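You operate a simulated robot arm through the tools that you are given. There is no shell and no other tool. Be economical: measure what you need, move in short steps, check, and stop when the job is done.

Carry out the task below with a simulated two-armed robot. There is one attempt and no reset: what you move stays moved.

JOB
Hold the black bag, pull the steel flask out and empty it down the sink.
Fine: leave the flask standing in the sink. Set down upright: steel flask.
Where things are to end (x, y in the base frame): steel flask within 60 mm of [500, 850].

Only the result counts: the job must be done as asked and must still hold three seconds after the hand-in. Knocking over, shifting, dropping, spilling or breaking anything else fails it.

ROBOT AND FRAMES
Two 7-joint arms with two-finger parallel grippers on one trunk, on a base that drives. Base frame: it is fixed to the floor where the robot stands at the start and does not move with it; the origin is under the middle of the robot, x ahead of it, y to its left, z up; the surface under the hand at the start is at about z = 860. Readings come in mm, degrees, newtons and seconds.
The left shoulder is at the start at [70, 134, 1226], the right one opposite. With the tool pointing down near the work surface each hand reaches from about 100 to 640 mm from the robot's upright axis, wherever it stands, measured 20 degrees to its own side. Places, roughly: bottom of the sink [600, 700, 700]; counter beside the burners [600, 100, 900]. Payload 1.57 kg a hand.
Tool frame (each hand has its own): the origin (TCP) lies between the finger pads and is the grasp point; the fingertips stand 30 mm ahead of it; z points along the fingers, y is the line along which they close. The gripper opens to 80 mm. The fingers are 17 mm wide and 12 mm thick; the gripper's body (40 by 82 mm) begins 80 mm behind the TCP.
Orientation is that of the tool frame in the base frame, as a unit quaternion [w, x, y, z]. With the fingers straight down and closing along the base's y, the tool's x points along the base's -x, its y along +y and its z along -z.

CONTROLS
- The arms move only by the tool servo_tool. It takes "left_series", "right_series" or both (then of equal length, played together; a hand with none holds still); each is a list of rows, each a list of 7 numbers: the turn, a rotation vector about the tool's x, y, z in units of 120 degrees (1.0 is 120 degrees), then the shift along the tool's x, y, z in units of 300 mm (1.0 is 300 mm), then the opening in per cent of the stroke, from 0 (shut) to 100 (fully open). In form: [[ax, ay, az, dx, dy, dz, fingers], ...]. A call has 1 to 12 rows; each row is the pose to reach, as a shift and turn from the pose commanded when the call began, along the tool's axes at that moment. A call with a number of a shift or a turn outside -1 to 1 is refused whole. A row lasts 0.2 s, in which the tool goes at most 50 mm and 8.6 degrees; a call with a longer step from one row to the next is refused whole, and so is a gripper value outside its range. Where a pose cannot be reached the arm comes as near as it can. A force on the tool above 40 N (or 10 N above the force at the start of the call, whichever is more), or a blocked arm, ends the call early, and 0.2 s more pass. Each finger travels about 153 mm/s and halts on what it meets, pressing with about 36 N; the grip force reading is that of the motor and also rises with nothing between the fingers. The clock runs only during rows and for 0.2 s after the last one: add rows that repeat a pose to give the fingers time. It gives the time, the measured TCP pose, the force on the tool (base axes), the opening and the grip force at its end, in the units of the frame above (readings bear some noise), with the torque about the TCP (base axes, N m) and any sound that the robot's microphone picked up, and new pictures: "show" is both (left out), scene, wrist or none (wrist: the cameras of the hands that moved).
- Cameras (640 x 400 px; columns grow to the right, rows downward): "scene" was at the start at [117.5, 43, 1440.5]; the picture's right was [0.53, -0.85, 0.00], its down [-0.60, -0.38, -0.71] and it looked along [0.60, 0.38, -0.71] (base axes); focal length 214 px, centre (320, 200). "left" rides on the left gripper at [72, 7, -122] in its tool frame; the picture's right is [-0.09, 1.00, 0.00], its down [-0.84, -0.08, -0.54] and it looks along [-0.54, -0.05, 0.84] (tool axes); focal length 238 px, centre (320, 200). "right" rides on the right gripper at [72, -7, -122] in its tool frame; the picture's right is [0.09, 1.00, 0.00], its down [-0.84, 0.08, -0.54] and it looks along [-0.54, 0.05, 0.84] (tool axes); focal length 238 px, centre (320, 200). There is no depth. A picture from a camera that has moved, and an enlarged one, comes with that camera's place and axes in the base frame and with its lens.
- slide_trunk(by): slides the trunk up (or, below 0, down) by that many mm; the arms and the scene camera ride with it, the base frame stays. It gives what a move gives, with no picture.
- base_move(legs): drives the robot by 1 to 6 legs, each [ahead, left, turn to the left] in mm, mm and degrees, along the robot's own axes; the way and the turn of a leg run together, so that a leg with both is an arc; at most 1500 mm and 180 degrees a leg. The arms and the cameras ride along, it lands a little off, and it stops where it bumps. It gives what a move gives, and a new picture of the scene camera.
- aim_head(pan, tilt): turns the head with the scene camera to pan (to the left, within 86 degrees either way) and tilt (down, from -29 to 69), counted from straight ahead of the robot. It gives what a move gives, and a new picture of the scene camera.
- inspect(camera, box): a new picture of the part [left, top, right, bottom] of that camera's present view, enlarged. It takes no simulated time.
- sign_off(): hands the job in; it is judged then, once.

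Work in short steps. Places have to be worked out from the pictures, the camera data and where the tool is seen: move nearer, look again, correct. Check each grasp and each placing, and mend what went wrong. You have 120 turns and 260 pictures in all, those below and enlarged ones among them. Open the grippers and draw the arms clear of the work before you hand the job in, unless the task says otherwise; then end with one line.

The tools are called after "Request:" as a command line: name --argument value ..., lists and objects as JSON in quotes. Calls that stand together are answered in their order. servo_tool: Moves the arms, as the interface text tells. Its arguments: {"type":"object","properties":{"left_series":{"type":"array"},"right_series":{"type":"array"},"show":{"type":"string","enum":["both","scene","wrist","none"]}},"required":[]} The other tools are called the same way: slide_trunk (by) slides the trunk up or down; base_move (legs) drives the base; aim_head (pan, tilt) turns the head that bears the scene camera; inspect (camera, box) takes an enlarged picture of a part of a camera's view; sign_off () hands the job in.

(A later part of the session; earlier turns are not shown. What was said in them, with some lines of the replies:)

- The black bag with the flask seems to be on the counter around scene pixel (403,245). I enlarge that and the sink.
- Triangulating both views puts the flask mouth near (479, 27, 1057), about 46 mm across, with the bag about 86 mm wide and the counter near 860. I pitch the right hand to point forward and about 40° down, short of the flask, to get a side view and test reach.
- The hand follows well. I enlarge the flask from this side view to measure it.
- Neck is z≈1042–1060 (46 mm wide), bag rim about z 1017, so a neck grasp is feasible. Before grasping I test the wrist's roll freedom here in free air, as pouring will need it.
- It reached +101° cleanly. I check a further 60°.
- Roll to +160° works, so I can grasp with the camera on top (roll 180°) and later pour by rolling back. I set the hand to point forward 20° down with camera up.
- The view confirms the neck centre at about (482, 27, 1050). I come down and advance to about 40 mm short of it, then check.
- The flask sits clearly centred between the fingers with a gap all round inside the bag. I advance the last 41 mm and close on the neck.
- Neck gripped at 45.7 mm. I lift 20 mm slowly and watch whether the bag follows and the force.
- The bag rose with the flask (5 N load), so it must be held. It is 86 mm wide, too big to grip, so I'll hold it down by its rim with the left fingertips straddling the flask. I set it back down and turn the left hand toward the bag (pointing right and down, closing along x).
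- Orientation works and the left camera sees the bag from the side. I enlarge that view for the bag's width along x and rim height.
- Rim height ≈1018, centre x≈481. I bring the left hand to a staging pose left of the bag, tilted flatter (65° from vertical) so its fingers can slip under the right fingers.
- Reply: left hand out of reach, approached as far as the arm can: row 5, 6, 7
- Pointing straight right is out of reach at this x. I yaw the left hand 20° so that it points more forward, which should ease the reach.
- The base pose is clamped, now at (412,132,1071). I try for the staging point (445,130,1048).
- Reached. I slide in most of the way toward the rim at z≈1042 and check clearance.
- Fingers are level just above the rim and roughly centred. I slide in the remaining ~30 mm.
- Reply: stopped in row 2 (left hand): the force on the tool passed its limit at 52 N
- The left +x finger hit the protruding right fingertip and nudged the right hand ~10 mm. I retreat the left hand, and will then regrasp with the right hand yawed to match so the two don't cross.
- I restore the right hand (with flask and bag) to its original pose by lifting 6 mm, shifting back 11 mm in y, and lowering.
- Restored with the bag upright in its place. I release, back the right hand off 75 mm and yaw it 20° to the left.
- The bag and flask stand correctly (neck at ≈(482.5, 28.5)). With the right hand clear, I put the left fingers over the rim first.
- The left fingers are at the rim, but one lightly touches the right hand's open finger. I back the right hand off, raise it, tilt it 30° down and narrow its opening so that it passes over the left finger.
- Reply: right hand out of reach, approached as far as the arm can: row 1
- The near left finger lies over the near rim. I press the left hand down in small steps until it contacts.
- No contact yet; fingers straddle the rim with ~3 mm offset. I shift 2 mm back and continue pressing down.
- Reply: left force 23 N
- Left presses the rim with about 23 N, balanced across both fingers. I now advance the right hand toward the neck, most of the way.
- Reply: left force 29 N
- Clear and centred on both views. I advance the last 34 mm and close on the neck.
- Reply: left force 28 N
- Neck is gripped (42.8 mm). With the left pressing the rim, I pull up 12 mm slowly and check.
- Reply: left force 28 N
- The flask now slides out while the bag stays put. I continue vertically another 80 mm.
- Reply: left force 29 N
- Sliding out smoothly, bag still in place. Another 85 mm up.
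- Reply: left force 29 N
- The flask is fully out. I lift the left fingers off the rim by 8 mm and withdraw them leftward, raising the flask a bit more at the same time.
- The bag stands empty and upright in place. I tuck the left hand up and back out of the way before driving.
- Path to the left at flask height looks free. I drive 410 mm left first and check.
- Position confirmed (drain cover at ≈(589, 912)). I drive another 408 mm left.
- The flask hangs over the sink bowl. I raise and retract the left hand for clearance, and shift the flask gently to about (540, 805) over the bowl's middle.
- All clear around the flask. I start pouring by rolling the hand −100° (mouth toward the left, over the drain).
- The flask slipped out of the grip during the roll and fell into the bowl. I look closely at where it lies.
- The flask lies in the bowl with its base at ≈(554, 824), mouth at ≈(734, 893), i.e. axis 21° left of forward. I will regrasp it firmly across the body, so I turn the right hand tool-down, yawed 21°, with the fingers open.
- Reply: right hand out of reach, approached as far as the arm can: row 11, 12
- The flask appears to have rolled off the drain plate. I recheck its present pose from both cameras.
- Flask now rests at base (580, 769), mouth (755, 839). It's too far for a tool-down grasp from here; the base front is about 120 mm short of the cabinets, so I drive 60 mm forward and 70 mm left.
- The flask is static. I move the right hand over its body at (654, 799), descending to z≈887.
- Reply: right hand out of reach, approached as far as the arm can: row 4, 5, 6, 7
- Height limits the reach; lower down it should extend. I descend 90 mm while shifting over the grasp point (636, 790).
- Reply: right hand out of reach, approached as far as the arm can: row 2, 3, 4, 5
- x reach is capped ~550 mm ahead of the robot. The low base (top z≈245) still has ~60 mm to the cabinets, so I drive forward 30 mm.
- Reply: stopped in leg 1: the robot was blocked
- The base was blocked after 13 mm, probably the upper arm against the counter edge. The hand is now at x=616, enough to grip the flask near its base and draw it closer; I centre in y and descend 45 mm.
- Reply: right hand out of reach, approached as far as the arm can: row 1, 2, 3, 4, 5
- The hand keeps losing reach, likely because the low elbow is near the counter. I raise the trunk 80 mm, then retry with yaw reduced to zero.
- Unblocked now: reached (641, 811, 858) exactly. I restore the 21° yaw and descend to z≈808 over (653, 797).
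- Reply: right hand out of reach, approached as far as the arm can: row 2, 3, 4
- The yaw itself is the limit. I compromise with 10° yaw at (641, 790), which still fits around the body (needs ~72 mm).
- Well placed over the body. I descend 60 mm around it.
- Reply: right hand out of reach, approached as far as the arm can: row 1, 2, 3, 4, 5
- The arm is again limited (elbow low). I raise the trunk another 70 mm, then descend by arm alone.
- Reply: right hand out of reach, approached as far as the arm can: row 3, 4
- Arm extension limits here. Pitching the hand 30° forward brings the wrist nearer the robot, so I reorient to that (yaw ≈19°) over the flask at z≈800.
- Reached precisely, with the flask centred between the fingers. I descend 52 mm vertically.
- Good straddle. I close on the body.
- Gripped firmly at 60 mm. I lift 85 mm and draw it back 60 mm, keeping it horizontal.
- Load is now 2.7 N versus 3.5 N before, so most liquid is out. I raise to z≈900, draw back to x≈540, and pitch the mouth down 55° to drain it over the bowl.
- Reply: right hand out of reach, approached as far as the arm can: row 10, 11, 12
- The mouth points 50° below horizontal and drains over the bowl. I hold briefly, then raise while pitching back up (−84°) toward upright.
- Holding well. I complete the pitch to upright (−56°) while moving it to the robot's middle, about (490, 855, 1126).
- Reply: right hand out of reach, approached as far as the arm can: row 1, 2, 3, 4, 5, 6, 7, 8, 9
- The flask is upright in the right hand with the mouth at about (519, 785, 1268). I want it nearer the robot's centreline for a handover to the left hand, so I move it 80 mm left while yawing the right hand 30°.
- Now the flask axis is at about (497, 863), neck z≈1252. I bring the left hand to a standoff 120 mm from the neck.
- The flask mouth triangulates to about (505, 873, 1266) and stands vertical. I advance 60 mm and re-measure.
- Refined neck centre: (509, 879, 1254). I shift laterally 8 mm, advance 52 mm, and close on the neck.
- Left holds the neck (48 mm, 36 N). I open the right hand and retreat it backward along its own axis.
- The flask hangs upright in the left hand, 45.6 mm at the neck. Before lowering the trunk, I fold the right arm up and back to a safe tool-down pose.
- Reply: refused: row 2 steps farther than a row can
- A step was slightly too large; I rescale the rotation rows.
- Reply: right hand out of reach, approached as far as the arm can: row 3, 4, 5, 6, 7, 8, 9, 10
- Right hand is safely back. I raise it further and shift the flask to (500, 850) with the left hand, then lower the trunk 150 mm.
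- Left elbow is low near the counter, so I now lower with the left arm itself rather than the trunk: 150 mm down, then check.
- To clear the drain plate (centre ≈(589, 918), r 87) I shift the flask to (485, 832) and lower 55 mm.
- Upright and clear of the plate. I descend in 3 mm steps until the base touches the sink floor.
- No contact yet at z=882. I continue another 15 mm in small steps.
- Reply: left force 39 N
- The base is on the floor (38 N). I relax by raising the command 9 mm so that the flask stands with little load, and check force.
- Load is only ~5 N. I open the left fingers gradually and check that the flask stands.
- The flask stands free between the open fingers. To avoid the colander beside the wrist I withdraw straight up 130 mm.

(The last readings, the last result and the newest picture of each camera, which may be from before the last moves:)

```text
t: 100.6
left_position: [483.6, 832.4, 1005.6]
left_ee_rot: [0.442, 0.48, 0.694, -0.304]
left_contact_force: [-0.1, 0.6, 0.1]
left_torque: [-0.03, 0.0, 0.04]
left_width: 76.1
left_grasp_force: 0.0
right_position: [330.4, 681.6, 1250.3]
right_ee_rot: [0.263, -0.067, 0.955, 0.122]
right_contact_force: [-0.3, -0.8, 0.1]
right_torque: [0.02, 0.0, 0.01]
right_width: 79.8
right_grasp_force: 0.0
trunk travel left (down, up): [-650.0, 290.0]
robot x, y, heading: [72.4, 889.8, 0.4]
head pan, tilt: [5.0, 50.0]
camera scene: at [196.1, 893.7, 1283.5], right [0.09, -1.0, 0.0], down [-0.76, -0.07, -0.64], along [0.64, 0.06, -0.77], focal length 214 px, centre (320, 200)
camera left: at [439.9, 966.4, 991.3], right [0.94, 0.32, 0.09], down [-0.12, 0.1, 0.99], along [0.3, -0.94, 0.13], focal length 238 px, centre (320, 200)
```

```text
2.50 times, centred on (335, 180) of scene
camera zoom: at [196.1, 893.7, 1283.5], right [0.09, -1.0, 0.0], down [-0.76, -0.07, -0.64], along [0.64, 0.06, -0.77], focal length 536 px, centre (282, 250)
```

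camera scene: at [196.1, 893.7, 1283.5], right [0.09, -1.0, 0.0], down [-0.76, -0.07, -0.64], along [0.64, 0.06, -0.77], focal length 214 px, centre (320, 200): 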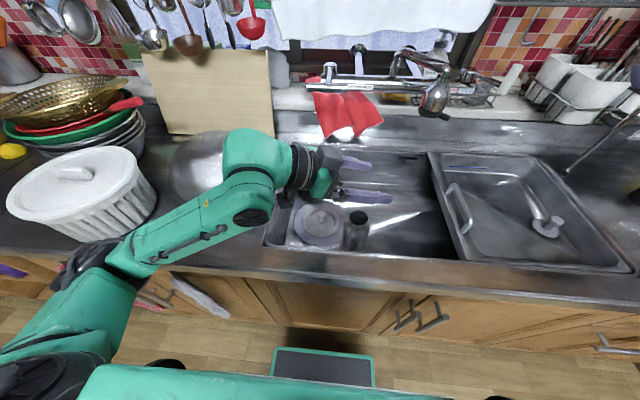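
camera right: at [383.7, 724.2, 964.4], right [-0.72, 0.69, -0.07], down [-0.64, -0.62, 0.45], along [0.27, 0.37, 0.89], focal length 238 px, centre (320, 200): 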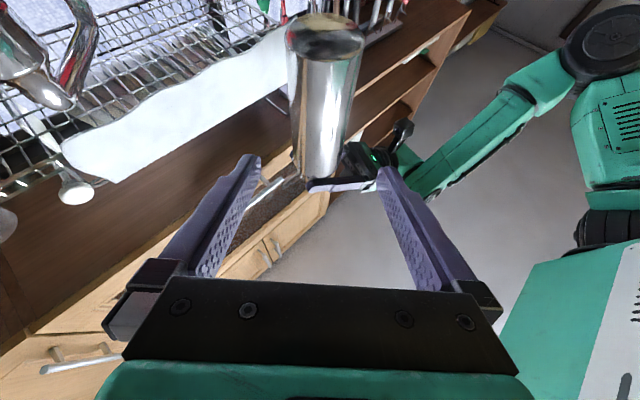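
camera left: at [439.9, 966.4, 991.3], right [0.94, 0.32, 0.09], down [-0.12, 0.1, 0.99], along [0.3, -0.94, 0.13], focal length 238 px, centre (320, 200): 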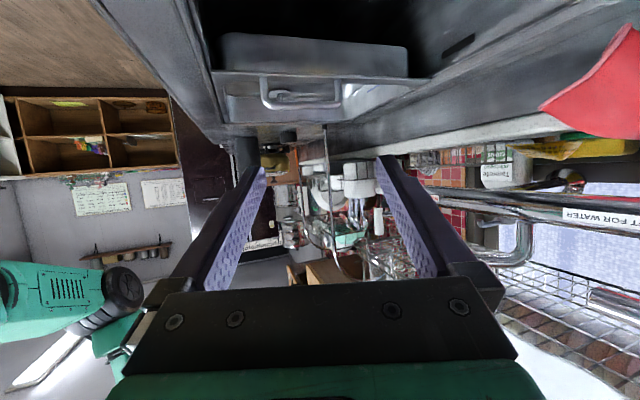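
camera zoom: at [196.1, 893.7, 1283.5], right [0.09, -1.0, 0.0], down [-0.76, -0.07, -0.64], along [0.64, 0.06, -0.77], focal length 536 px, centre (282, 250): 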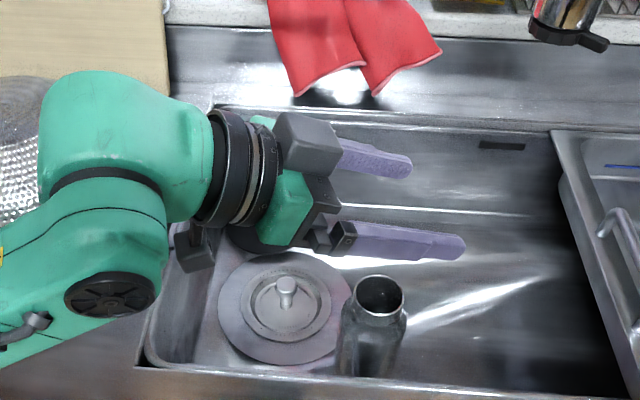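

The flask stands upright at ≈(480, 832) with the hand clear. I raise the trunk to lift both arms away, and look at the bag and the sink once more.

Request:
slide_trunk --by 150

Request:
servo_tool --left_series '[[0, 0, 0, -0.1, -0.05, -0.1, 95], [0, 0, 0, -0.2, -0.1, -0.2, 95], [0, 0, 0, -0.3, -0.15, -0.3, 95], [0, 0, 0, -0.38, -0.2, -0.4, 95]]' --show "none"

Request:
inspect --camera "scene" --box '[240, 130, 480, 310]'

Request:
aim_head --pan -50 --tilt 35

```text
t: 102.4
left_position: [484.9, 832.3, 1155.0]
left_ee_rot: [0.443, 0.48, 0.693, -0.305]
left_contact_force: [0.9, 0.6, 1.2]
left_torque: [0.01, 0.02, -0.04]
left_width: 76.0
left_grasp_force: 0.1
right_position: [331.0, 681.8, 1399.5]
right_ee_rot: [0.263, -0.067, 0.955, 0.122]
right_contact_force: [0.4, 0.0, -0.2]
right_torque: [0.04, -0.03, -0.01]
right_width: 79.9
right_grasp_force: 0.2
trunk travel left (down, up): [-800.0, 140.0]
robot x, y, heading: [69.5, 886.2, 0.3]
head pan, tilt: [5.0, 50.0]
```

```text
t: 103.4
left_position: [411.8, 853.5, 1330.6]
left_ee_rot: [0.444, 0.481, 0.691, -0.306]
left_contact_force: [0.5, 1.1, -0.2]
left_torque: [0.01, 0.01, -0.03]
left_width: 76.1
left_grasp_force: 0.1
left hand out of reach, approached as far as the arm can: row 3, 4
right_position: [331.5, 685.8, 1399.8]
right_ee_rot: [0.262, -0.067, 0.955, 0.119]
right_contact_force: [-0.6, 0.7, 0.4]
right_torque: [-0.02, -0.04, -0.03]
right_width: 79.9
right_grasp_force: 0.0
trunk travel left (down, up): [-800.0, 140.0]
robot x, y, heading: [71.1, 887.0, 0.2]
head pan, tilt: [5.0, 50.0]
```

```text
2.22 times, centred on (360, 220) of scene
camera zoom: at [195.8, 896.9, 1433.5], right [0.09, -1.0, 0.0], down [-0.76, -0.07, -0.64], along [0.64, 0.06, -0.77], focal length 477 px, centre (231, 156)
```

zoom: 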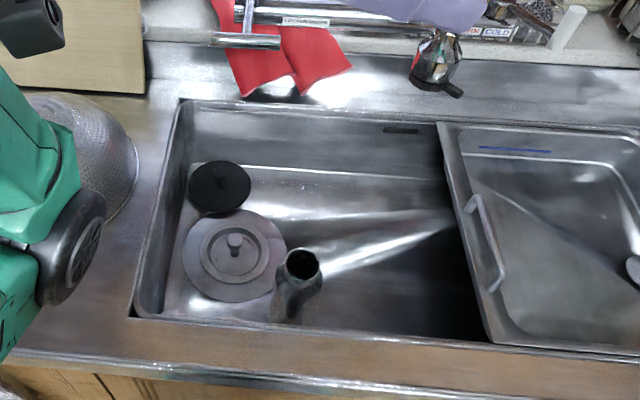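

```text
t: 104.6
left_position: [412.5, 849.5, 1330.6]
left_ee_rot: [0.444, 0.481, 0.691, -0.306]
left_contact_force: [-0.2, -0.1, 0.7]
left_torque: [0.01, -0.02, -0.02]
left_width: 76.0
left_grasp_force: 0.2
right_position: [330.7, 682.2, 1400.3]
right_ee_rot: [0.263, -0.066, 0.955, 0.122]
right_contact_force: [0.1, -0.2, -0.5]
right_torque: [0.0, 0.02, 0.0]
right_width: 80.0
right_grasp_force: 0.1
trunk travel left (down, up): [-800.0, 140.0]
robot x, y, heading: [65.7, 885.9, 0.4]
head pan, tilt: [-50.0, 35.0]
camera scene: at [176.3, 820.0, 1455.3], right [-0.76, -0.65, 0.0], down [-0.37, 0.44, -0.82], along [0.53, -0.63, -0.57], focal length 214 px, centre (320, 200)
```

scene: 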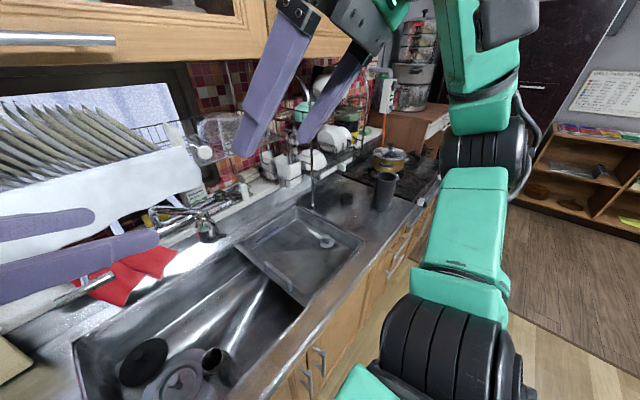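

The flask stands upright and drained in the bowl at about (480, 832). The bag, cap, pan and tray all stand undisturbed, and both grippers are open and clear, so I hand in.

Request:
sign_off

```text
The job is handed in.
```

The steel flask is out of the bag, emptied into the sink, and standing upright in the bowl at about (480, 832), roughly 27 mm from the target. It slipped from the gripper during the first pour and fell into the bowl. I picked it up, drained it mouth-down over the sink and set it upright. The bag was nudged about 10 mm when the two hands touched and put back, and it is standing on the counter.
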